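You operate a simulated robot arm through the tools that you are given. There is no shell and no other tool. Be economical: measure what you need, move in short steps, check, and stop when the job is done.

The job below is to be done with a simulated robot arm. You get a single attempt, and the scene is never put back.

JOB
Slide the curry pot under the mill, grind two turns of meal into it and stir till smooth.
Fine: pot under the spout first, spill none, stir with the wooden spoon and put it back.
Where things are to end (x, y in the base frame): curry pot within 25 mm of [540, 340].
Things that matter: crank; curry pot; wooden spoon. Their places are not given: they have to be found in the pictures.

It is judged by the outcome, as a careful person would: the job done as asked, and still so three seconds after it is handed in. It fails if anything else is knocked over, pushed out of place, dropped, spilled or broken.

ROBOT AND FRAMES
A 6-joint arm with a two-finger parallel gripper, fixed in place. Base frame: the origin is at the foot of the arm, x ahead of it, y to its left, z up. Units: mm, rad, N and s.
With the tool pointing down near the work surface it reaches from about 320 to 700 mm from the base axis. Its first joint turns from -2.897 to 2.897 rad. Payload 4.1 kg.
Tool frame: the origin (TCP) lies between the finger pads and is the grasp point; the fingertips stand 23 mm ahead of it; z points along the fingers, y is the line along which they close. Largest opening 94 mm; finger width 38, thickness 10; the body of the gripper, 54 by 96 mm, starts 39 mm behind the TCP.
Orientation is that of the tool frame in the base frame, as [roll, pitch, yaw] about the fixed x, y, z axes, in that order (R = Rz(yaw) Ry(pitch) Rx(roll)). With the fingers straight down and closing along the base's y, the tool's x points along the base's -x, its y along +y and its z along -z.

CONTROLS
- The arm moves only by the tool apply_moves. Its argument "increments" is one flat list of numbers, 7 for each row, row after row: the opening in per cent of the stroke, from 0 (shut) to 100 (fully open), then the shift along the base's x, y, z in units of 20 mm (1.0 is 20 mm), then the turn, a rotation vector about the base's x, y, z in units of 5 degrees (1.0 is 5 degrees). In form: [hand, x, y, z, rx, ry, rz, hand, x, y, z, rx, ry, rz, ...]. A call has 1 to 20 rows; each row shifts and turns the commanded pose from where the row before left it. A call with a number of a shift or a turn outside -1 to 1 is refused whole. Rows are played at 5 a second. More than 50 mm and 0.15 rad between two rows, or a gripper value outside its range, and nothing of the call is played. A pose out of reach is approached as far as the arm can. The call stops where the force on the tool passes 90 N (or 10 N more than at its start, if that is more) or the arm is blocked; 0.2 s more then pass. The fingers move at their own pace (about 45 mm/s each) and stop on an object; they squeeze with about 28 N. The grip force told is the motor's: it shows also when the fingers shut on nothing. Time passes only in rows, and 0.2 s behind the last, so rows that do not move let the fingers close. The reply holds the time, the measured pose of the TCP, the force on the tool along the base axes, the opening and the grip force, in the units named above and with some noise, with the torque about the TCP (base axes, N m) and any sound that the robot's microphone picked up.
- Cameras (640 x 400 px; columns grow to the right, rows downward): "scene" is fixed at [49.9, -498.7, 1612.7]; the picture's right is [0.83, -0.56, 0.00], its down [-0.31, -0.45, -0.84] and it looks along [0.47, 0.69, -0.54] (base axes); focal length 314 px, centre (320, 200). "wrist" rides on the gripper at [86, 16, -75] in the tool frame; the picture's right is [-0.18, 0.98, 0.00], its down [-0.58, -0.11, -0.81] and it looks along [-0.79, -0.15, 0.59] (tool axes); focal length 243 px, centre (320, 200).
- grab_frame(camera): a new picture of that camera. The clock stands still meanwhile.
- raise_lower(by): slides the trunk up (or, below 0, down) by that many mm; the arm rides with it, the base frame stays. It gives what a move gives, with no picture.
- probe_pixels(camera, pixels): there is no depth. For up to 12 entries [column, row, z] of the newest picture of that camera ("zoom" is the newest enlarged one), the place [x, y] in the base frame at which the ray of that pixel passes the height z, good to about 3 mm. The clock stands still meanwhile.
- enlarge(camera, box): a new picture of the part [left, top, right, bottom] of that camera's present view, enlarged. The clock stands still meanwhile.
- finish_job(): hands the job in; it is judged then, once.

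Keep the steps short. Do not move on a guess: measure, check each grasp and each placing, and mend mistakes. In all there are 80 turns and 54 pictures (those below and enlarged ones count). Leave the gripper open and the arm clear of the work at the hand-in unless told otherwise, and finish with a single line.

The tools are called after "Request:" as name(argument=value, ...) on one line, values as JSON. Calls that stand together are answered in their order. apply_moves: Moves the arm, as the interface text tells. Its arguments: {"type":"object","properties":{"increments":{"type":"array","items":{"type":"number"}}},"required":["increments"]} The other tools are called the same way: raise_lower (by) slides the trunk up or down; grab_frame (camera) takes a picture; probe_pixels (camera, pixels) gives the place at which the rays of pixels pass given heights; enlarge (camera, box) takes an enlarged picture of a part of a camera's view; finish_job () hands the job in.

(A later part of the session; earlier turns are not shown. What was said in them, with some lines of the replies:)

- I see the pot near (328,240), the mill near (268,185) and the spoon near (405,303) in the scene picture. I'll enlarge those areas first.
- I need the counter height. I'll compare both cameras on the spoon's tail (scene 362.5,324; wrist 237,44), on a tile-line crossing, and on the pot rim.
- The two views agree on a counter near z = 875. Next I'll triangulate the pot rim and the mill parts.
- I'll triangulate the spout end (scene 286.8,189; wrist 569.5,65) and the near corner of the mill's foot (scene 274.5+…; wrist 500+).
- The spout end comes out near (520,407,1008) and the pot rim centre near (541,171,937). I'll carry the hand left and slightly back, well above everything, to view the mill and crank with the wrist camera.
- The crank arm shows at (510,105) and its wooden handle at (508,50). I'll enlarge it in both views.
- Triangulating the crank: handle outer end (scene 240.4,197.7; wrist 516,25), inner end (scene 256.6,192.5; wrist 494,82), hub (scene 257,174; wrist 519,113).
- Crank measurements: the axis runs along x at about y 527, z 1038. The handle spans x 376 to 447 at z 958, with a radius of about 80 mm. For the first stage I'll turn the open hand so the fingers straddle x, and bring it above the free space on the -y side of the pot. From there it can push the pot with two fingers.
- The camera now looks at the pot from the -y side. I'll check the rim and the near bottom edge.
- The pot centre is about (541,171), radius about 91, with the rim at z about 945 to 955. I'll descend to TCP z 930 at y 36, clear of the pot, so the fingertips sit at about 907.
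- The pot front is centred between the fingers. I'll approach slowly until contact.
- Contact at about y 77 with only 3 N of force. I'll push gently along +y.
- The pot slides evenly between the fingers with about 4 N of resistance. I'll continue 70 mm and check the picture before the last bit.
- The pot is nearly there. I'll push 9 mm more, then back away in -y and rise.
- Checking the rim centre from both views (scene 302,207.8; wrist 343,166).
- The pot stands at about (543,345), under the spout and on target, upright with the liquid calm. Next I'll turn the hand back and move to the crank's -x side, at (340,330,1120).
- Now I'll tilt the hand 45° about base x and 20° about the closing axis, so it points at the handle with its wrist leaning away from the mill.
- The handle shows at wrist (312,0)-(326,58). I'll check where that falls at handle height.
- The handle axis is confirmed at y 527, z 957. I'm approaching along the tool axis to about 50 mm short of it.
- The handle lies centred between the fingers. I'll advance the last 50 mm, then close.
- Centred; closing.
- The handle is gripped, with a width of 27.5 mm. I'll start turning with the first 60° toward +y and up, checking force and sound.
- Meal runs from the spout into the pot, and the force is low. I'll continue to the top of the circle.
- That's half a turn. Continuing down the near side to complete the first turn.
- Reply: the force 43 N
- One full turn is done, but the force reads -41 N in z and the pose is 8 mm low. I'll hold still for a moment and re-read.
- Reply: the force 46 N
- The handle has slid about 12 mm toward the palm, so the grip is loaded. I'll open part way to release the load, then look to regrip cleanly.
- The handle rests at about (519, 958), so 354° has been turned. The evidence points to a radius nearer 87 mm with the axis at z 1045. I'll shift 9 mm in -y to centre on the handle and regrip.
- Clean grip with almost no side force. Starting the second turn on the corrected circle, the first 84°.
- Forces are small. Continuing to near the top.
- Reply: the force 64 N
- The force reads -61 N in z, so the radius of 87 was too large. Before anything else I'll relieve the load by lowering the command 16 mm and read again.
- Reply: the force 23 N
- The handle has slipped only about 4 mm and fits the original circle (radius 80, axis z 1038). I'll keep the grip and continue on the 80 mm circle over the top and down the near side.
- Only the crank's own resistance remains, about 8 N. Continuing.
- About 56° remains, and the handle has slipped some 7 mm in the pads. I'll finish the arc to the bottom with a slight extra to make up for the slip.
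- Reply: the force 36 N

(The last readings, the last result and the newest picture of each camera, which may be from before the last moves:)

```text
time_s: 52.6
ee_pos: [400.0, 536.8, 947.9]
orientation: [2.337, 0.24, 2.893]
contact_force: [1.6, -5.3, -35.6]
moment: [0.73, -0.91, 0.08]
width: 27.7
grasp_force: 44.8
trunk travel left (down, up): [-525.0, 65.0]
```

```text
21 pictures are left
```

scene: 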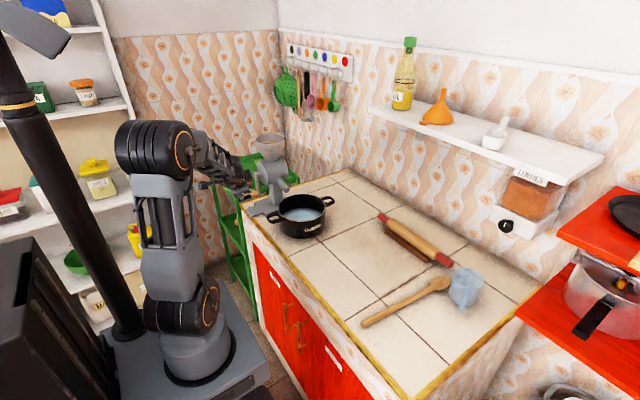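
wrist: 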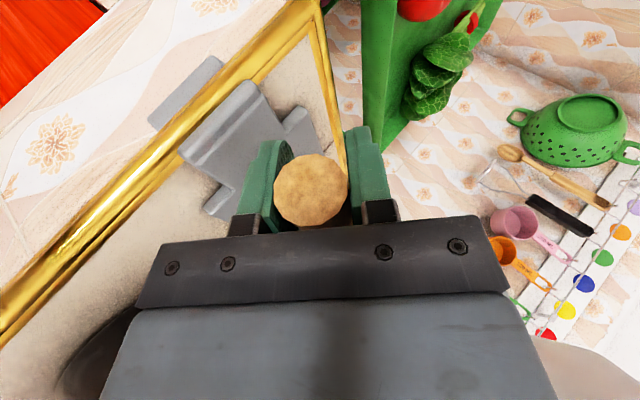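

The handle is at about (527,957), exactly the starting place, so two turns are complete. I'll ease the load, open, and look before retreating.

Request:
apply_moves(increments=[0, 0, 0, -0.2, 0, 0, 0, 0, 0, 0, -0.15, 0, 0, 0, 100, 0, 0, 0, 0, 0, 0, 100, 0, 0, 0, 0, 0, 0, 100, 0, 0, 0, 0, 0, 0, 100, 0, 0, 0, 0, 0, 0, 100, 0, 0, 0, 0, 0, 0])

Request:
grab_frame(camera="wrist")

Request:
enlarge(camera="scene", box=[200, 120, 340, 240])

```text
time_s: 54.2
ee_pos: [398.9, 537.6, 945.9]
orientation: [2.325, 0.245, 2.889]
contact_force: [-0.6, 0.2, -0.3]
moment: [0.01, 0.02, 0.0]
width: 94.0
grasp_force: 0.1
trunk travel left (down, up): [-525.0, 65.0]
```

```text
20 pictures are left
```

wrist: 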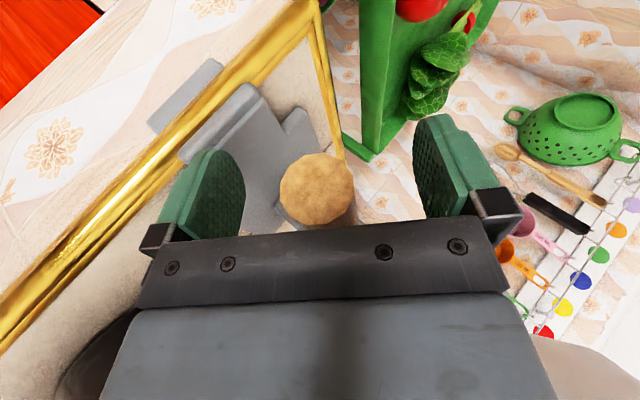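

```text
3.33 times, centred on (270, 180) of scene
```

zoom: 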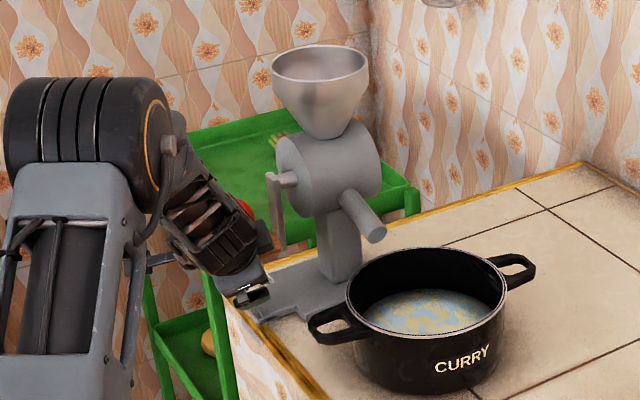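

The grinding is complete: flow stopped, meal in the pot, none on the counter. I'll retreat along the tool axis, then undo the tilts.

Request:
apply_moves(increments=[100, -0.28, -0.57, 0.57, 0, 0, 0, 100, -0.28, -0.57, 0.57, 0, 0, 0, 100, -0.28, -0.57, 0.57, 0, 0, 0, 100, -0.28, -0.57, 0.57, 0, 0, 0, 100, -0.28, -0.57, 0.57, 0, 0, 0, 100, -0.28, -0.57, 0.57, 0, 0, 0, 100, -0.28, -0.57, 0.57, 0, 0, 0, 100, -0.28, -0.57, 0.57, 0, 0, 0, 100, -0.28, -0.57, 0.57, 0, 0, 0, 100, -0.28, -0.57, 0.57, 0, 0, 0, 100, -0.28, -0.57, 0.57, 0, 0, 0, 100, -0.28, -0.57, 0.57, 0, 0, 0, 100, 0, -0.2, 0.3, 0, 0.707, 0.707, 100, 0, -0.2, 0.3, 0, 0.707, 0.707, 100, 0, -0.2, 0.3, 0, 0.707, 0.707, 100, 0, -0.2, 0.3, 0, 0.707, 0.707])

Request:
apply_moves(increments=[100, 0, -0.5, 0, -1, 0, 0, 100, 0, -0.5, 0, -1, 0, 0, 100, 0, -0.5, 0, -1, 0, 0, 100, 0, -0.5, 0, -1, 0, 0, 100, 0, -0.5, 0, -1, 0, 0, 100, 0, -0.5, 0, -1, 0, 0, 100, 0, -0.5, 0, -1, 0, 0, 100, 0, -0.5, 0, -1, 0, 0, 100, 0, -0.5, 0, -1, 0, 0])

```text
time_s: 57.6
ee_pos: [331.9, 384.7, 1107.0]
orientation: [2.357, -0.001, -3.141]
contact_force: [-0.2, -0.4, -0.4]
moment: [0.01, 0.0, -0.03]
width: 93.8
grasp_force: 0.0
trunk travel left (down, up): [-525.0, 65.0]
```

```text
time_s: 59.6
ee_pos: [331.3, 294.9, 1107.4]
orientation: [-3.141, 0.0, 3.141]
contact_force: [-0.1, 0.1, 0.1]
moment: [0.01, 0.01, -0.02]
width: 94.1
grasp_force: 0.0
trunk travel left (down, up): [-525.0, 65.0]
```

Now I'll measure the spoon with a fresh enlarged scene view.

Request:
enlarge(camera="scene", box=[340, 240, 500, 340])

```text
4.00 times, centred on (420, 290) of scene
```

zoom: 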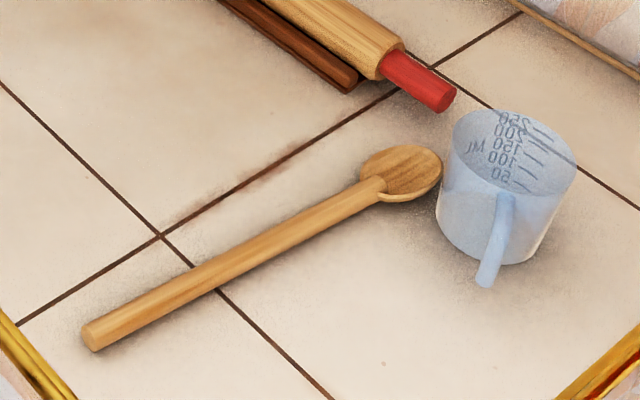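

Request:
probe_pixels(camera="zoom", pixels=[[92, 333, 885], [380, 188, 885], [403, 170, 883], [438, 165, 880], [161, 235, 875], [236, 262, 885], [440, 190, 878]])

```text
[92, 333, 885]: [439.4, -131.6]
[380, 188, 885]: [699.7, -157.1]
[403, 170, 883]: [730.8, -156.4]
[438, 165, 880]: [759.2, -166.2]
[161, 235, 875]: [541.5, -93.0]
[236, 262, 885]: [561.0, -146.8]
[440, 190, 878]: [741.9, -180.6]
```

The spoon runs from its tail (439,-132) to its tip (759,-165), angled -5.6°. I'll grip its middle near (561,-147). First I'll travel above it and take the -5.6° turn.

Request:
apply_moves(increments=[100, 0.55, -1, 0, 0, 0, 0, 100, 0.55, -1, 0, 0, 0, 0, 100, 0.55, -1, 0, 0, 0, 0, 100, 0.55, -1, 0, 0, 0, 0, 100, 0.55, -1, 0, 0, 0, 0, 100, 0.55, -1, 0, 0, 0, 0, 100, 0.55, -1, 0, 0, 0, 0, 100, 0.55, -1, 0, 0, 0, 0, 100, 0.55, -1, 0, 0, 0, 0, 100, 0.55, -1, 0, 0, 0, 0, 100, 0.55, -1, -0.3, 0, 0, 0, 100, 0.55, -1, -0.3, 0, 0, 0, 100, 0.55, -1, -0.3, 0, 0, 0, 100, 0.55, -1, -0.3, 0, 0, 0, 100, 0.55, -1, -0.3, 0, 0, 0, 100, 0.55, -1, -0.3, 0, 0, 0, 100, 0.55, -1, -0.3, 0, 0, 0, 100, 0.55, -1, -0.3, 0, 0, 0, 100, 0.55, -1, -0.3, 0, 0, -0.5, 100, 0.55, -1, -0.3, 0, 0, -0.6])

Request:
apply_moves(increments=[100, 0.24, -1, -0.6, 0, 0, 0, 100, 0.24, -1, -0.6, 0, 0, 0, 100, 0, -0.1, -0.6, 0, 0, 0, 100, 0, 0, -0.6, 0, 0, 0, 100, 0, 0, 0, 0, 0, 0])

Request:
grab_frame(camera="wrist")

```text
time_s: 63.8
ee_pos: [552.8, -105.8, 1048.1]
orientation: [-3.141, 0.0, 3.045]
contact_force: [0.5, -0.4, -0.7]
moment: [-0.03, 0.01, 0.01]
width: 94.0
grasp_force: 0.1
trunk travel left (down, up): [-525.0, 65.0]
```

```text
time_s: 65.0
ee_pos: [562.0, -147.8, 1000.0]
orientation: [3.14, 0.0, 3.047]
contact_force: [-0.6, 0.6, 0.7]
moment: [0.01, -0.03, -0.02]
width: 93.9
grasp_force: 0.0
trunk travel left (down, up): [-525.0, 65.0]
```

```text
17 pictures are left
```

wrist: 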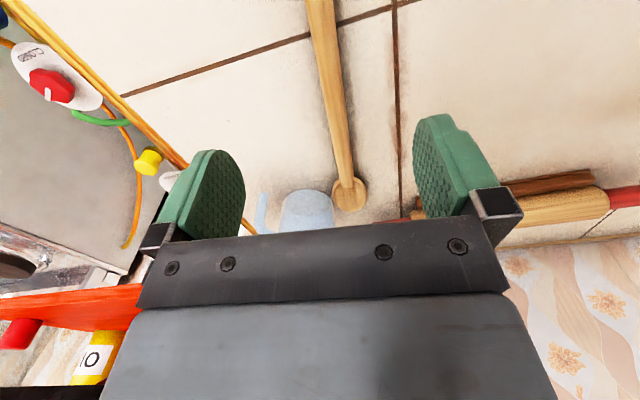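

The spoon passes between the fingers. I'll check its line at z 885 from this view, with the cup next to its head.

Request:
probe_pixels(camera="wrist", pixels=[[321, 10, 885], [333, 80, 885], [345, 165, 885], [350, 195, 882], [332, 193, 878], [331, 205, 880], [311, 10, 885], [334, 10, 885]])

```text
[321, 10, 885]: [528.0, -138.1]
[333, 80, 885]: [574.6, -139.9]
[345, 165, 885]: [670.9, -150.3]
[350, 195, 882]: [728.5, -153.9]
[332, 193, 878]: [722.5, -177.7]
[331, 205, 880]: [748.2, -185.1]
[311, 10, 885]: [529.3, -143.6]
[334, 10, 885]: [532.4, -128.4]
```

At x 562 the spoon is at y about -140, so I'll shift +7 mm in y. Then I'll descend to about 903 and creep to just above the counter, watching force.

Request:
apply_moves(increments=[100, 0, 0.35, -1, 0, 0, 0, 100, 0, 0, -1, 0, 0, 0, 100, 0, 0, -1, 0, 0, 0, 100, 0, 0, -1, 0, 0, 0, 100, 0, 0, -0.5, 0, 0, 0, 100, 0, 0, -0.2, 0, 0, 0, 100, 0, 0, -0.1, 0, 0, 0, 100, 0, 0, -0.05, 0, 0, 0, 100, 0, 0, 0, 0, 0, 0])

```text
time_s: 67.0
ee_pos: [561.3, -140.4, 902.5]
orientation: [3.141, -0.002, 3.045]
contact_force: [0.3, 1.2, 0.1]
moment: [-0.01, 0.04, 0.0]
width: 94.2
grasp_force: 0.0
trunk travel left (down, up): [-525.0, 65.0]
```

Request:
apply_moves(increments=[100, 0, 0, -0.07, 0, 0, 0, 100, 0, 0, -0.07, 0, 0, 0, 100, 0, 0, -0.07, 0, 0, 0, 100, 0, 0, 0, 0, 0, 0])

Request:
grab_frame(camera="wrist")

```text
time_s: 68.0
ee_pos: [561.8, -139.2, 897.9]
orientation: [-3.141, -0.001, 3.047]
contact_force: [0.0, 0.5, -0.4]
moment: [0.0, -0.02, 0.02]
width: 94.1
grasp_force: 0.0
trunk travel left (down, up): [-525.0, 65.0]
```

```text
16 pictures are left
```

wrist: 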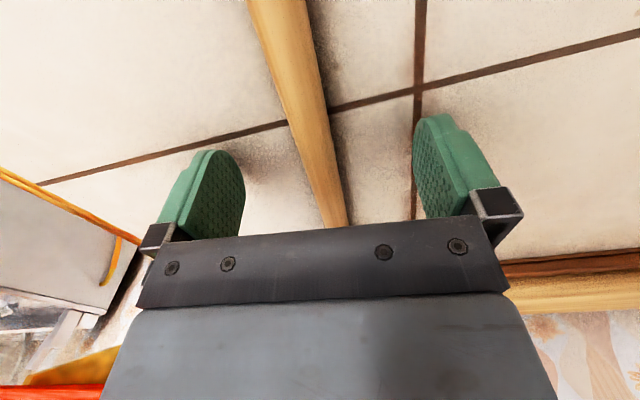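

There's no contact yet with the tips at 875. I'll creep down a little more.

Request:
apply_moves(increments=[100, 0, 0, -0.07, 0, 0, 0, 100, 0, 0, -0.07, 0, 0, 0, 100, 0, 0, 0, 0, 0, 0])

```text
time_s: 68.8
ee_pos: [562.2, -140.4, 895.5]
orientation: [3.141, 0.0, 3.046]
contact_force: [0.4, 0.1, 0.2]
moment: [0.02, 0.0, -0.02]
width: 94.0
grasp_force: 0.1
trunk travel left (down, up): [-525.0, 65.0]
```

The tips are now at about 872, below the spoon's centre line. Closing on the spoon.

Request:
apply_moves(increments=[0, 0, 0, 0, 0, 0, 0, 0, 0, 0, 0, 0, 0, 0, 0, 0, 0, 0, 0, 0, 0, 0, 0, 0, 0, 0, 0, 0, 0, 0, 0, 0, 0, 0, 0, 0, 0, 0, 0, 0, 0, 0])

Request:
grab_frame(camera="wrist")

```text
time_s: 70.2
ee_pos: [561.9, -140.0, 896.1]
orientation: [-3.14, 0.0, 3.047]
contact_force: [-0.3, -0.3, 0.5]
moment: [0.02, -0.03, -0.07]
width: 16.9
grasp_force: 28.1
trunk travel left (down, up): [-525.0, 65.0]
```

```text
15 pictures are left
```

wrist: 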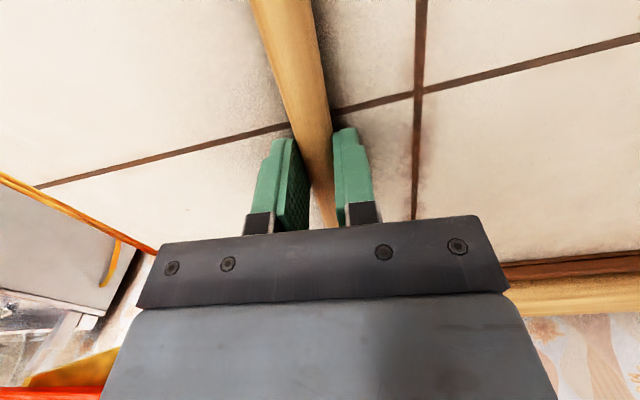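

Gripped, with a width of 16.9 mm. Grasp pose: (562,-140,896). Lifting, drifting slightly +y away from the cup.

Request:
apply_moves(increments=[0, 0, 0, 0.3, 0, 0, 0, 0, 0, 0, 0.5, 0, 0, 0, 0, 0, 0.2, 1, 0, 0, 0, 0, 0, 0.2, 1, 0, 0, 0, 0, 0, 0.2, 1, 0, 0, 0, 0, 0, 0.2, 1, 0, 0, 0, 0, 0, 0.2, 1, 0, 0, 0, 0, 0, 0.2, 1, 0, 0, 0, 0, 0, 0.2, 1, 0, 0, 0, 0, 0, 0.2, 1, 0, 0, 0, 0, 0, 0.2, 1, 0, 0, 0, 0, 0, 0.2, 1, 0, 0, 0, 0, 0, 0.5, 1, 0, 0, 0, 0, 0, 0.5, 1, 0, 0, 0, 0, 0, 0.5, 1, 0, 0, 0, 0, 0, 0.5, 1, 0, 0, 0])

Request:
grab_frame(camera="scene")

```text
time_s: 73.6
ee_pos: [561.7, -59.1, 1192.7]
orientation: [3.14, 0.0, 3.046]
contact_force: [0.6, 0.2, -0.5]
moment: [-0.04, 0.05, 0.0]
width: 17.2
grasp_force: 28.0
trunk travel left (down, up): [-525.0, 65.0]
```

```text
14 pictures are left
```

scene: 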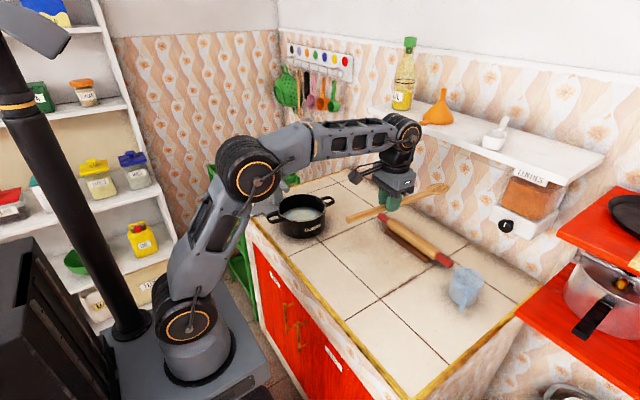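

The spoon is held level. I'll back off from the wall and turn -84.4° about z, so the spoon head points to -y.

Request:
apply_moves(increments=[0, -0.8, 0, 0, 0, 0, -0.4, 0, -0.8, 0, 0, 0, 0, -1, 0, -0.8, 0, 0, 0, 0, -1, 0, -0.6, 0, 0, 0, 0, -1, 0, -0.6, 0, 0, 0, 0, -1, 0, -0.4, 0, 0, 0, 0, -1, 0, -0.4, 0, 0, 0, 0, -1, 0, -0.2, 0.2, 0, 0, 0, -1, 0, 0, 0.2, 0, 0, 0, -1, 0, 0, 0.2, 0, 0, 0, -1, 0, 0, 0.2, 0, 0, 0, -1, 0, 0, 0.2, 0, 0, 0, -1, 0, 0, 0.2, 0, 0, 0, -1, 0, 0, 0.2, 0, 0, 0, -1, 0, 0, 0.2, 0, 0, 0, -1, 0, 0, 0.2, 0, 0, 0, -1, 0, 0, 0.2, 0, 0, 0, -1, 0, 0, 0.2, 0, 0, 0, -0.5])

```text
time_s: 77.4
ee_pos: [470.6, -15.1, 1192.0]
orientation: [-3.14, -0.001, 1.568]
contact_force: [0.4, -0.3, -0.8]
moment: [0.05, -0.01, -0.01]
width: 16.7
grasp_force: 27.6
trunk travel left (down, up): [-525.0, 65.0]
```

Orientation is good. Now I'll tilt +85° about x so the spoon hangs head-down, rising slightly as it turns.

Request:
apply_moves(increments=[0, 0.2, 0, 0.2, 1, 0, 0, 0, 0.2, 0, 0.2, 1, 0, 0, 0, 0.2, 0, 0.2, 1, 0, 0, 0, 0.2, 0, 0.2, 1, 0, 0, 0, 0.2, 0, 0.2, 1, 0, 0, 0, 0.2, 0, 0.2, 1, 0, 0, 0, 0.2, 0, 0.2, 1, 0, 0, 0, 0.2, 0, 0.2, 1, 0, 0, 0, 0.2, 0, 0.2, 1, 0, 0, 0, 0.2, 0, 0.2, 1, 0, 0, 0, 0.2, 0, 0.2, 1, 0, 0, 0, 0.2, 0, 0.2, 1, 0, 0, 0, 0.2, 0, 0.2, 1, 0, 0, 0, 0.2, 0, 0.2, 1, 0, 0, 0, 0.2, 0, 0.2, 1, 0, 0, 0, 0.2, 0, 0, 1, 0, 0, 0, 0.2, 0, 0, 1, 0, 0])

Request:
grab_frame(camera="scene")

Request:
grab_frame(camera="wrist")

```text
time_s: 81.0
ee_pos: [538.2, -15.8, 1251.5]
orientation: [-3.134, -1.485, 1.564]
contact_force: [-0.5, 0.9, -0.3]
moment: [0.02, 0.01, 0.02]
width: 16.8
grasp_force: 28.2
trunk travel left (down, up): [-525.0, 65.0]
```

```text
13 pictures are left
```

scene: 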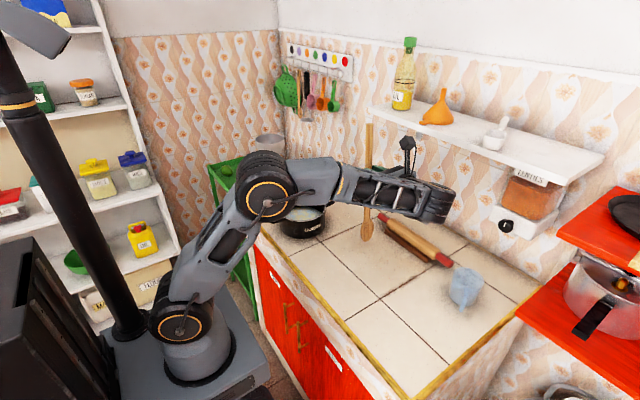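

```text
12 pictures are left
```

wrist: 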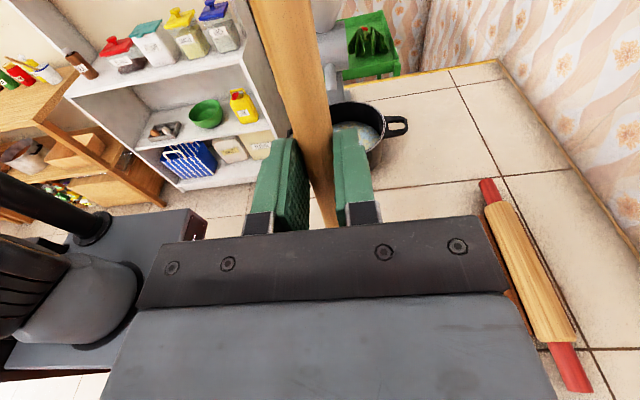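

The spoon hangs nearly vertical with its tip at about z 1051, above the pot rim. I'll carry it over the pot, to TCP y 330.

Request:
apply_moves(increments=[0, 0, 0.5, 0, 0, 0, 0, 0, 0, 1, 0, 0, 0, 0, 0, 0, 1, 0, 0, 0, 0, 0, 0, 1, 0, 0, 0, 0, 0, 0, 1, 0, 0, 0, 0, 0, 0, 1, 0, 0, 0, 0, 0, 0, 1, 0, 0, 0, 0, 0, 0, 1, 0, 0, 0, 0, 0, 0, 1, 0, 0, 0, 0, 0, 0, 1, 0, 0, 0, 0, 0, 0, 1, 0, 0, 0, 0, 0, 0, 1, 0, 0, 0, 0, 0, 0, 1, 0, 0, 0, 0, 0, 0, 1, 0, 0, 0, 0, 0, 0, 1, 0, 0, 0, 0, 0, 0, 1, 0, 0, 0, 0, 0, 0, 1, 0, 0, 0, 0, 0, 0.2, 0.7, 0, 0, 0, 0])

Request:
enlarge(camera="scene", box=[210, 90, 410, 250])

Request:
grab_frame(camera="wrist")

```text
time_s: 84.8
ee_pos: [541.5, 327.7, 1252.5]
orientation: [3.138, -1.483, 1.576]
contact_force: [-0.2, 0.4, 0.2]
moment: [-0.01, 0.0, -0.01]
width: 16.5
grasp_force: 28.0
trunk travel left (down, up): [-525.0, 65.0]
```

```text
2.50 times, centred on (310, 170) of scene
```

zoom: 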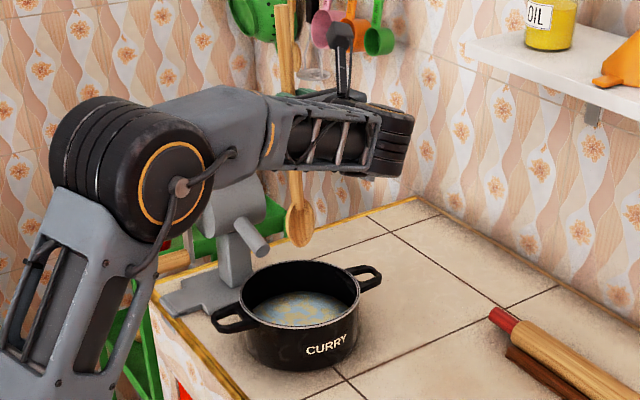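

```text
10 pictures are left
```

wrist: 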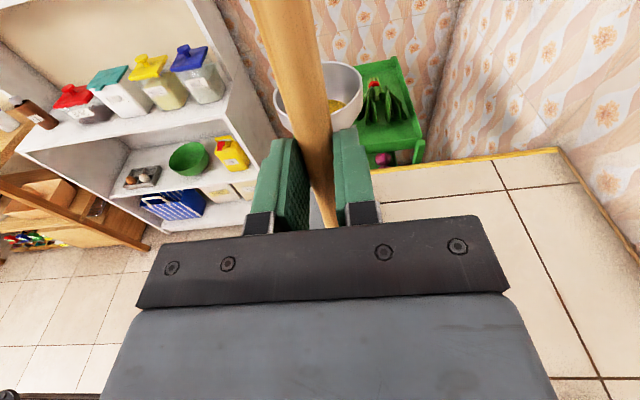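

The tip is at zoom (299,247). I'll verify its position against the expected (541,326,1051).

Request:
probe_pixels(camera="zoom", pixels=[[299, 247, 1052], [299, 247, 1042], [299, 205, 1085], [301, 291, 948], [243, 298, 948], [359, 291, 948]])

```text
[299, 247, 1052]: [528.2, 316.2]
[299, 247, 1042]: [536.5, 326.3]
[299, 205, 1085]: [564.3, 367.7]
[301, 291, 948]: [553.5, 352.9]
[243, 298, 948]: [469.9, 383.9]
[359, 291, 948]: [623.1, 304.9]
```

The tip is about 210 mm below the TCP. I'll lower slowly into the pot so the tip ends near z 900.

Request:
apply_moves(increments=[0, 0, 0, -0.5, 0, 0, 0, 0, 0, 0, -0.7, 0, 0, 0, 0, 0, 0, -0.7, 0, 0, 0, 0, 0, 0, -0.7, 0, 0, 0, 0, 0, 0, -0.7, 0, 0, 0, 0, 0, 0, -0.6, 0, 0, 0, 0, 0, 0, -0.5, 0, 0, 0, 0, 0, 0, -0.4, 0, 0, 0, 0, 0, 0, -0.4, 0, 0, 0, 0, 0, 0, -0.4, 0, 0, 0, 0, 0, 0, -0.4, 0, 0, 0, 0, 0, 0, -0.3, 0, 0, 0, 0, 0, 0, -0.3, 0, 0, 0, 0, 0, 0, -0.3, 0, 0, 0, 0, 0, 0, -0.2, 0, 0, 0, 0, 0, 0, 0, 0, 0, 0])

Request:
enlarge(camera="scene", box=[240, 140, 360, 250])

```text
time_s: 88.2
ee_pos: [541.3, 329.3, 1111.9]
orientation: [-3.139, -1.485, 1.568]
contact_force: [0.2, -0.1, -0.6]
moment: [-0.01, -0.01, -0.01]
width: 16.7
grasp_force: 27.8
trunk travel left (down, up): [-525.0, 65.0]
```

```text
3.64 times, centred on (300, 195) of scene
```

zoom: 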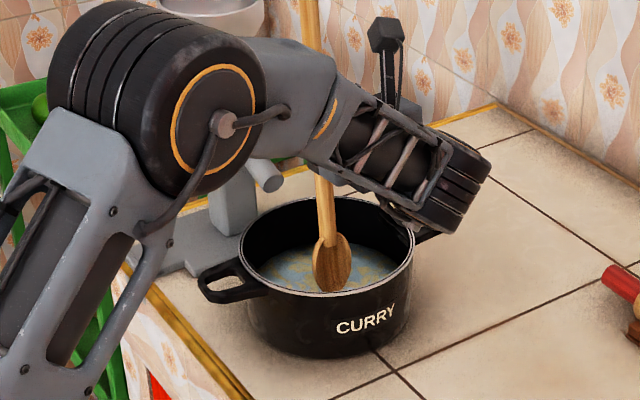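

The spoon head shows at zoom (332,290). I'll check its position in the pot before lowering more.

Request:
probe_pixels(camera="zoom", pixels=[[332, 290, 902], [332, 290, 912], [332, 296, 948], [327, 245, 948], [325, 196, 948], [330, 270, 900], [240, 262, 948], [414, 248, 948]])

```text
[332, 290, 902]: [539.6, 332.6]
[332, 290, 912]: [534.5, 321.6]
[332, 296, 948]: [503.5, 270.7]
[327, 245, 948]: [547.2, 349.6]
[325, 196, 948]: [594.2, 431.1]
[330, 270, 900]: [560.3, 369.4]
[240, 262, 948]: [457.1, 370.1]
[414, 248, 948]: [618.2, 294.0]
```

The tip is at (540,332,902), still about at the liquid surface. I'll lower 12 mm more in small steps, watching force.

Request:
apply_moves(increments=[0, 0, 0, -0.15, 0, 0, 0, 0, 0, 0, -0.15, 0, 0, 0, 0, 0, 0, -0.15, 0, 0, 0, 0, 0, 0, -0.15, 0, 0, 0, 0, 0, 0, 0, 0, 0, 0])

Request:
enlarge(camera="scene", box=[260, 160, 350, 240])

```text
time_s: 89.4
ee_pos: [541.7, 329.0, 1097.0]
orientation: [-3.139, -1.483, 1.569]
contact_force: [0.1, -0.7, -0.7]
moment: [0.0, 0.02, 0.0]
width: 16.7
grasp_force: 27.9
trunk travel left (down, up): [-525.0, 65.0]
```

```text
5.00 times, centred on (305, 200) of scene
```

zoom: 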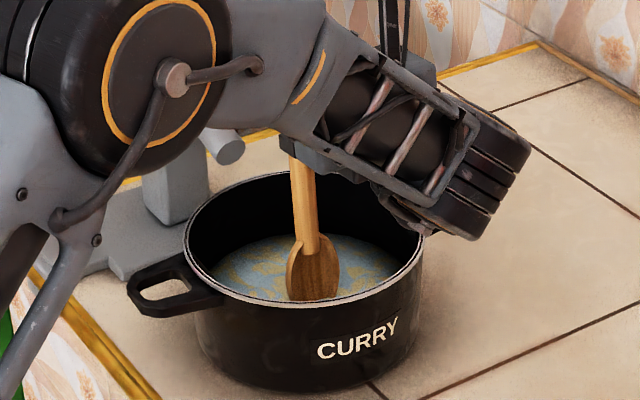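

No contact yet. A little lower, 2 mm at a time.

Request:
apply_moves(increments=[0, 0, 0, -0.1, 0, 0, 0, 0, 0, 0, -0.1, 0, 0, 0, 0, 0, 0, -0.05, 0, 0, 0, 0, 0, 0, 0, 0, 0, 0])

```text
time_s: 90.4
ee_pos: [541.9, 327.2, 1092.5]
orientation: [-3.136, -1.483, 1.563]
contact_force: [0.2, 0.4, -0.1]
moment: [-0.02, 0.01, 0.03]
width: 16.7
grasp_force: 27.6
trunk travel left (down, up): [-525.0, 65.0]
```

The tip is at about 883, just clear of the bottom. I'll stir one slow circle of 32 mm radius around (545,330), which keeps the shaft clear of the spout, then check.

Request:
apply_moves(increments=[0, 0.5, 0, 0, 0, 0, 0, 0, 0.65, 0.05, 0, 0, 0, 0, 0, 0.6, 0.05, 0, 0, 0, 0, 0, -0.122, 0.612, 0, 0, 0, 0, 0, -0.347, 0.519, 0, 0, 0, 0, 0, -0.519, 0.347, 0, 0, 0, 0, 0, -0.612, 0.122, 0, 0, 0, 0, 0, -0.612, -0.122, 0, 0, 0, 0, 0, -0.519, -0.347, 0, 0, 0, 0, 0, -0.347, -0.519, 0, 0, 0, 0, 0, -0.122, -0.612, 0, 0, 0, 0, 0, 0.122, -0.612, 0, 0, 0, 0, 0, 0.347, -0.519, 0, 0, 0, 0, 0, 0.519, -0.347, 0, 0, 0, 0, 0, 0.612, -0.122, 0, 0, 0, 0, 0, 0.612, 0.122, 0, 0, 0, 0, 0, 0.519, 0.347, 0, 0, 0, 0, 0, 0.347, 0.519, 0, 0, 0, 0, 0, 0.122, 0.612, 0, 0, 0])

Request:
enlarge(camera="scene", box=[260, 160, 350, 240])

```text
refused: increments must hold 7 numbers for each row
```

```text
5.00 times, centred on (305, 200) of scene
```

zoom: 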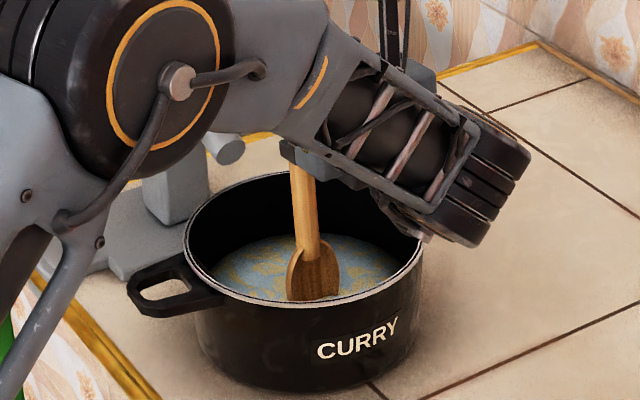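

The call was refused because of a typing slip in a row. Resending it carefully.

Request:
apply_moves(increments=[0, 0.5, 0, 0, 0, 0, 0, 0, 0.65, 0.05, 0, 0, 0, 0, 0, 0.6, 0.05, 0, 0, 0, 0, 0, -0.122, 0.612, 0, 0, 0, 0, 0, -0.347, 0.519, 0, 0, 0, 0, 0, -0.519, 0.347, 0, 0, 0, 0, 0, -0.612, 0.122, 0, 0, 0, 0, 0, -0.612, -0.122, 0, 0, 0, 0, 0, -0.519, -0.347, 0, 0, 0, 0, 0, -0.347, -0.519, 0, 0, 0, 0, 0, -0.122, -0.612, 0, 0, 0, 0, 0, 0.122, -0.612, 0, 0, 0, 0, 0, 0.347, -0.519, 0, 0, 0, 0, 0, 0.519, -0.347, 0, 0, 0, 0, 0, 0.612, -0.122, 0, 0, 0, 0, 0, 0.612, 0.122, 0, 0, 0, 0, 0, 0.519, 0.347, 0, 0, 0, 0, 0, 0.347, 0.519, 0, 0, 0, 0, 0, 0.122, 0.612, 0, 0, 0, 0])

```text
time_s: 94.4
ee_pos: [576.3, 331.5, 1094.1]
orientation: [-3.137, -1.484, 1.565]
contact_force: [-0.7, 0.8, -0.7]
moment: [-0.03, 0.0, 0.02]
width: 16.6
grasp_force: 28.2
trunk travel left (down, up): [-525.0, 65.0]
```

The circle ran without any contact force. Two more turns at the same pace.

Request:
apply_moves(increments=[0, -0.122, 0.612, 0, 0, 0, 0, 0, -0.347, 0.519, 0, 0, 0, 0, 0, -0.519, 0.347, 0, 0, 0, 0, 0, -0.612, 0.122, 0, 0, 0, 0, 0, -0.612, -0.122, 0, 0, 0, 0, 0, -0.519, -0.347, 0, 0, 0, 0, 0, -0.347, -0.519, 0, 0, 0, 0, 0, -0.122, -0.612, 0, 0, 0, 0, 0, 0.122, -0.612, 0, 0, 0, 0, 0, 0.347, -0.519, 0, 0, 0, 0, 0, 0.519, -0.347, 0, 0, 0, 0, 0, 0.612, -0.122, 0, 0, 0, 0, 0, 0.612, 0.122, 0, 0, 0, 0, 0, 0.519, 0.347, 0, 0, 0, 0, 0, 0.347, 0.519, 0, 0, 0, 0, 0, 0.122, 0.612, 0, 0, 0, 0])

Request:
apply_moves(increments=[0, -0.122, 0.612, 0, 0, 0, 0, 0, -0.347, 0.519, 0, 0, 0, 0, 0, -0.519, 0.347, 0, 0, 0, 0, 0, -0.612, 0.122, 0, 0, 0, 0, 0, -0.612, -0.122, 0, 0, 0, 0, 0, -0.519, -0.347, 0, 0, 0, 0, 0, -0.347, -0.519, 0, 0, 0, 0, 0, -0.122, -0.612, 0, 0, 0, 0, 0, 0.122, -0.612, 0, 0, 0, 0, 0, 0.347, -0.519, 0, 0, 0, 0, 0, 0.519, -0.347, 0, 0, 0, 0, 0, 0.612, -0.122, 0, 0, 0, 0, 0, 0.612, 0.122, 0, 0, 0, 0, 0, 0.519, 0.347, 0, 0, 0, 0, 0, 0.347, 0.519, 0, 0, 0, 0, 0, 0.122, 0.612, 0, 0, 0, 0])

Request:
enlarge(camera="scene", box=[260, 160, 350, 240])

```text
time_s: 97.8
ee_pos: [576.7, 330.9, 1091.6]
orientation: [-3.136, -1.484, 1.564]
contact_force: [0.1, -0.4, -0.6]
moment: [0.01, -0.01, 0.01]
width: 16.6
grasp_force: 28.1
trunk travel left (down, up): [-525.0, 65.0]
```

```text
time_s: 101.2
ee_pos: [576.4, 330.8, 1092.6]
orientation: [-3.135, -1.485, 1.565]
contact_force: [-0.9, -0.2, 0.0]
moment: [-0.01, 0.01, 0.03]
width: 16.7
grasp_force: 28.4
trunk travel left (down, up): [-525.0, 65.0]
```

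```text
5.00 times, centred on (305, 200) of scene
```

zoom: 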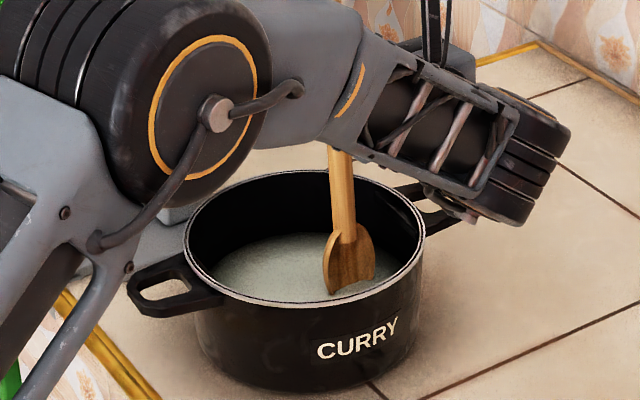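

The mixture looks even. One more turn to be safe, then back to the centre.

Request:
apply_moves(increments=[0, -0.122, 0.612, 0, 0, 0, 0, 0, -0.347, 0.519, 0, 0, 0, 0, 0, -0.519, 0.347, 0, 0, 0, 0, 0, -0.612, 0.122, 0, 0, 0, 0, 0, -0.612, -0.122, 0, 0, 0, 0, 0, -0.519, -0.347, 0, 0, 0, 0, 0, -0.347, -0.519, 0, 0, 0, 0, 0, -0.122, -0.612, 0, 0, 0, 0, 0, 0.122, -0.612, 0, 0, 0, 0, 0, 0.347, -0.519, 0, 0, 0, 0, 0, 0.519, -0.347, 0, 0, 0, 0, 0, 0.612, -0.122, 0, 0, 0, 0, 0, 0.612, 0.122, 0, 0, 0, 0, 0, 0.519, 0.347, 0, 0, 0, 0, 0, 0.347, 0.519, 0, 0, 0, 0, 0, 0.122, 0.612, 0, 0, 0, 0, 0, -0.5, 0, 0, 0, 0, 0, 0, -0.6, 0, 0, 0, 0, 0, 0, -0.5, 0, 0, 0, 0, 0, 0, 0, 0, 0, 0, 0, 0])

Request:
apply_moves(increments=[0, 0, 0, 0.2, 0, 0, 0, 0, 0, 0, 0.3, 0, 0, 0, 0, 0, 0, 0.4, 0, 0, 0, 0, 0, 0, 0.4, 0, 0, 0, 0, 0, 0, 0.5, 0, 0, 0, 0, 0, 0, 0.5, 0, 0, 0, 0, 0, 0, 0.6, 0, 0, 0, 0, 0, 0, 0.6, 0, 0, 0, 0, 0, 0, 0.6, 0, 0, 0, 0, 0, 0, 0.6, 0, 0, 0, 0, 0, 0, 0.7, 0, 0, 0, 0, 0, 0, 0.7, 0, 0, 0, 0, 0, 0, 0.7, 0, 0, 0, 0, 0, 0, 0.6, 0, 0, 0, 0, 0, 0, 0.5, 0, 0, 0, 0, 0, 0, 0, 0, 0, 0, 0, 0, 0, 0, 0, 0, 0, 0, 0, 0, 0, 0, 0, 0, 0, 0, 0, 0, 0, 0, 0])

```text
time_s: 105.4
ee_pos: [544.9, 330.0, 1094.4]
orientation: [-3.141, -1.484, 1.57]
contact_force: [0.1, -0.3, -0.2]
moment: [0.02, -0.03, -0.04]
width: 16.7
grasp_force: 28.7
trunk travel left (down, up): [-525.0, 65.0]
```

```text
time_s: 109.4
ee_pos: [545.7, 332.2, 1250.5]
orientation: [-3.138, -1.484, 1.568]
contact_force: [-1.2, 0.0, 0.0]
moment: [0.01, -0.03, -0.03]
width: 16.6
grasp_force: 28.2
trunk travel left (down, up): [-525.0, 65.0]
```

The spoon is up and clear. Carrying it back in -y.

Request:
apply_moves(increments=[0, 0, -0.5, 0, 0, 0, 0, 0, -0.1, -1, 0, 0, 0, 0, 0, -0.1, -1, 0, 0, 0, 0, 0, -0.1, -1, 0, 0, 0, 0, 0, 0, -1, 0, 0, 0, 0, 0, 0, -1, 0, 0, 0, 0, 0, 0, -1, 0, 0, 0, 0, 0, 0, -1, 0, 0, 0, 0, 0, 0, -1, 0, 0, 0, 0, 0, 0, -1, 0, 0, 0, 0, 0, 0, -1, 0, 0, 0, 0, 0, 0, -1, 0, 0, 0, 0, 0, 0, -1, 0, 0, 0, 0, 0, 0, -1, 0, 0, 0, 0, 0, 0, -1, 0, 0, 0, 0, 0, 0, -1, 0, 0, 0, 0, 0, 0, -1, 0, 0, 0, 0, 0, 0, -0.8, 0, 0, 0, 0])

Request:
apply_moves(increments=[0, -0.2, 0, 0, -1, 0, 0, 0, -0.2, 0, 0, -1, 0, 0, 0, -0.2, 0, -0.2, -1, 0, 0, 0, -0.2, 0, -0.2, -1, 0, 0, 0, -0.2, 0, -0.2, -1, 0, 0, 0, -0.2, 0, -0.2, -1, 0, 0, 0, -0.2, 0, -0.2, -1, 0, 0, 0, -0.2, 0, -0.2, -1, 0, 0, 0, -0.2, 0, -0.2, -1, 0, 0, 0, -0.2, 0, -0.2, -1, 0, 0, 0, -0.2, 0, -0.2, -1, 0, 0, 0, -0.2, 0, -0.2, -1, 0, 0, 0, -0.2, 0, -0.2, -1, 0, 0, 0, -0.2, 0, -0.2, -1, 0, 0, 0, -0.2, 0, -0.2, -1, 0, 0, 0, -0.2, 0, -0.2, -1, 0, 0, 0, -0.2, 0, -0.2, -1, 0, 0])

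```text
time_s: 113.2
ee_pos: [538.5, -16.3, 1253.2]
orientation: [-3.141, -1.482, 1.568]
contact_force: [0.0, -1.0, -0.1]
moment: [0.0, -0.01, 0.01]
width: 16.7
grasp_force: 28.0
trunk travel left (down, up): [-525.0, 65.0]
```

```text
time_s: 116.8
ee_pos: [470.4, -15.5, 1190.7]
orientation: [3.141, 0.001, 1.571]
contact_force: [0.0, 0.5, -0.8]
moment: [-0.01, -0.02, -0.02]
width: 16.7
grasp_force: 27.9
trunk travel left (down, up): [-525.0, 65.0]
```

Now I'll reverse the yaw back to the grasp heading, ending above the start place.

Request:
apply_moves(increments=[0, 0, -0.2, 0, 0, 0, 0.5, 0, 0, -0.2, 0, 0, 0, 1, 0, 0, -0.2, 0, 0, 0, 1, 0, 0, -0.2, 0, 0, 0, 1, 0, 0, -0.2, 0, 0, 0, 1, 0, 0, -0.2, 0, 0, 0, 1, 0, 0, -0.2, 0, 0, 0, 1, 0, 0, -0.2, 0, 0, 0, 1, 0, 0, -0.2, 0, 0, 0, 1, 0, 0, -0.2, 0, 0, 0, 1, 0, 0.2, -0.2, 0, 0, 0, 1, 0, 0.4, 0, 0, 0, 0, 1, 0, 0.4, 0, 0, 0, 0, 1, 0, 0.6, 0, 0, 0, 0, 1, 0, 0.6, 0, 0, 0, 0, 1, 0, 0.8, 0, 0, 0, 0, 1, 0, 0.8, 0, 0, 0, 0, 1, 0, 0.8, 0, 0, 0, 0, 0.4])

```text
time_s: 120.6
ee_pos: [562.9, -59.8, 1192.1]
orientation: [3.14, -0.001, 3.045]
contact_force: [0.0, 0.8, -0.5]
moment: [-0.01, 0.07, -0.03]
width: 16.6
grasp_force: 27.7
trunk travel left (down, up): [-525.0, 65.0]
```

Back at the lift pose. I'll descend by the reverse path to 16 mm above the resting height and look.

Request:
apply_moves(increments=[0, 0, -0.5, -1, 0, 0, 0, 0, 0, -0.5, -1, 0, 0, 0, 0, 0, -0.5, -1, 0, 0, 0, 0, 0, -0.5, -1, 0, 0, 0, 0, 0, -0.2, -1, 0, 0, 0, 0, 0, -0.2, -1, 0, 0, 0, 0, 0, -0.2, -1, 0, 0, 0, 0, 0, -0.2, -1, 0, 0, 0, 0, 0, -0.2, -1, 0, 0, 0, 0, 0, -0.2, -1, 0, 0, 0, 0, 0, -0.2, -1, 0, 0, 0, 0, 0, -0.2, -1, 0, 0, 0, 0, -0.05, -0.2, -1, 0, 0, 0, 0, 0, -0.2, -1, 0, 0, 0, 0, 0, 0, 0, 0, 0, 0])

Request:
enlarge(camera="scene", box=[340, 240, 500, 340])

```text
time_s: 123.8
ee_pos: [562.7, -139.3, 910.2]
orientation: [-3.141, 0.001, 3.046]
contact_force: [-0.5, 0.1, -1.7]
moment: [-0.02, 0.04, 0.0]
width: 16.7
grasp_force: 27.4
trunk travel left (down, up): [-525.0, 65.0]
```

```text
4.00 times, centred on (420, 290) of scene
```

zoom: 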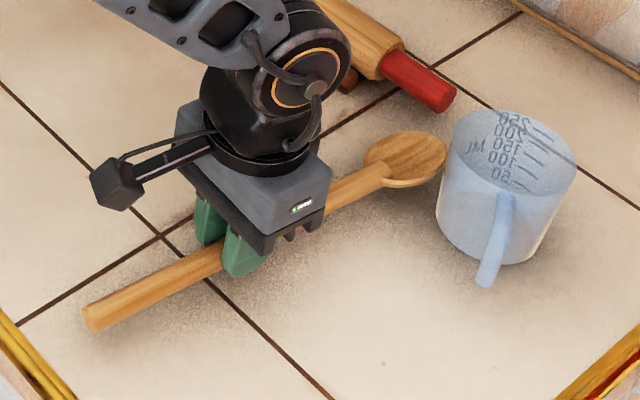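

The spoon is lined up over its old place. Lowering the last 14 mm gently.

Request:
apply_moves(increments=[0, 0, 0, -0.2, 0, 0, 0, 0, 0, 0, -0.2, 0, 0, 0, 0, 0, 0, -0.15, 0, 0, 0, 0, 0, 0, -0.1, 0, 0, 0, 0, 0, 0, -0.05, 0, 0, 0, 0, 0, 0, 0, 0, 0, 0])

```text
time_s: 125.2
ee_pos: [561.2, -140.1, 897.9]
orientation: [3.141, 0.001, 3.046]
contact_force: [-0.5, -0.5, 0.6]
moment: [-0.03, -0.14, -0.03]
width: 16.6
grasp_force: 28.0
trunk travel left (down, up): [-525.0, 65.0]
```

Request:
apply_moves(increments=[0, 0, 0, -0.06, 0, 0, 0, 0, 0, 0, -0.05, 0, 0, 0, 0, 0, 0, 0, 0, 0, 0])

```text
time_s: 126.0
ee_pos: [562.1, -139.9, 896.1]
orientation: [-3.141, 0.004, 3.045]
contact_force: [4.8, -1.7, 16.6]
moment: [-0.02, 0.13, -0.04]
width: 16.6
grasp_force: 28.5
trunk travel left (down, up): [-525.0, 65.0]
```

The spoon rests on the counter, with 17 N of upward force. Opening, then rising straight up.

Request:
apply_moves(increments=[0, 0, 0, 0.03, 0, 0, 0, 30, 0, 0, 0, 0, 0, 0, 60, 0, 0, 0, 0, 0, 0, 100, 0, 0, 0, 0, 0, 0, 100, 0, 0, 0, 0, 0, 0, 100, 0, 0, 0, 0, 0, 0, 100, 0, 0, 0.5, 0, 0, 0, 100, 0, 0, 1, 0, 0, 0, 100, 0, 0, 1, 0, 0, 0, 100, 0, 0, 1, 0, 0, 0, 100, 0, 0, 1, 0, 0, 0, 100, 0, 0, 1, 0, 0, 0, 100, 0, 0, 1, 0, 0, 0, 100, -0.5, 0, 1, 0, 0, 0, 100, -0.5, 0, 1, 0, 0, 0, 100, -0.5, 0, 1, 0, 0, 0, 100, -0.5, 0, 1, 0, 0, 0, 100, -0.5, 0, 1, 0, 0, 0, 100, -0.5, 0, 1, 0, 0, 0])

Request:
grab_frame(camera="scene")

Request:
enlarge(camera="scene", box=[230, 130, 370, 260])

```text
time_s: 130.0
ee_pos: [502.8, -140.1, 1145.6]
orientation: [3.141, -0.001, 3.047]
contact_force: [0.6, 0.3, -0.3]
moment: [-0.04, 0.01, 0.0]
width: 94.1
grasp_force: 0.0
trunk travel left (down, up): [-525.0, 65.0]
```

```text
4 pictures are left
```

scene: 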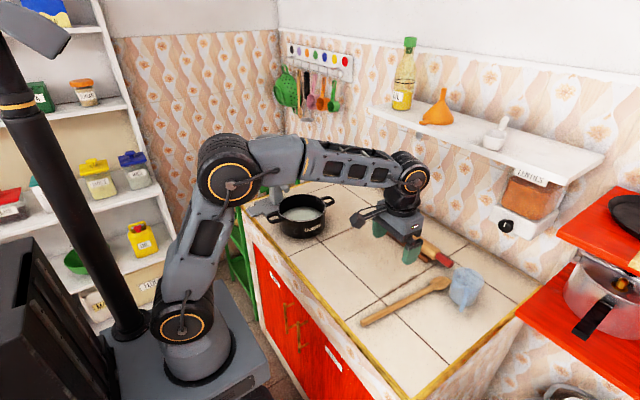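

```text
3.08 times, centred on (300, 195) of scene
```

zoom: 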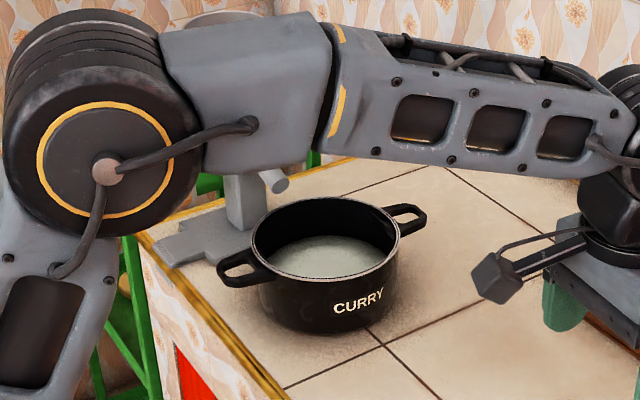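

The pot sits unmoved under the spout (scene 302,208, about (545,346)), its contents look smooth, and the counter is clean. The spoon is back in its old place and the hand is open and clear. Handing in.

Request:
finish_job()

```text
The job is handed in.
```

Done: the pot is under the spout near (545, 346), two turns of meal are ground into it and stirred smooth with no spill seen, and the wooden spoon is back in its place.
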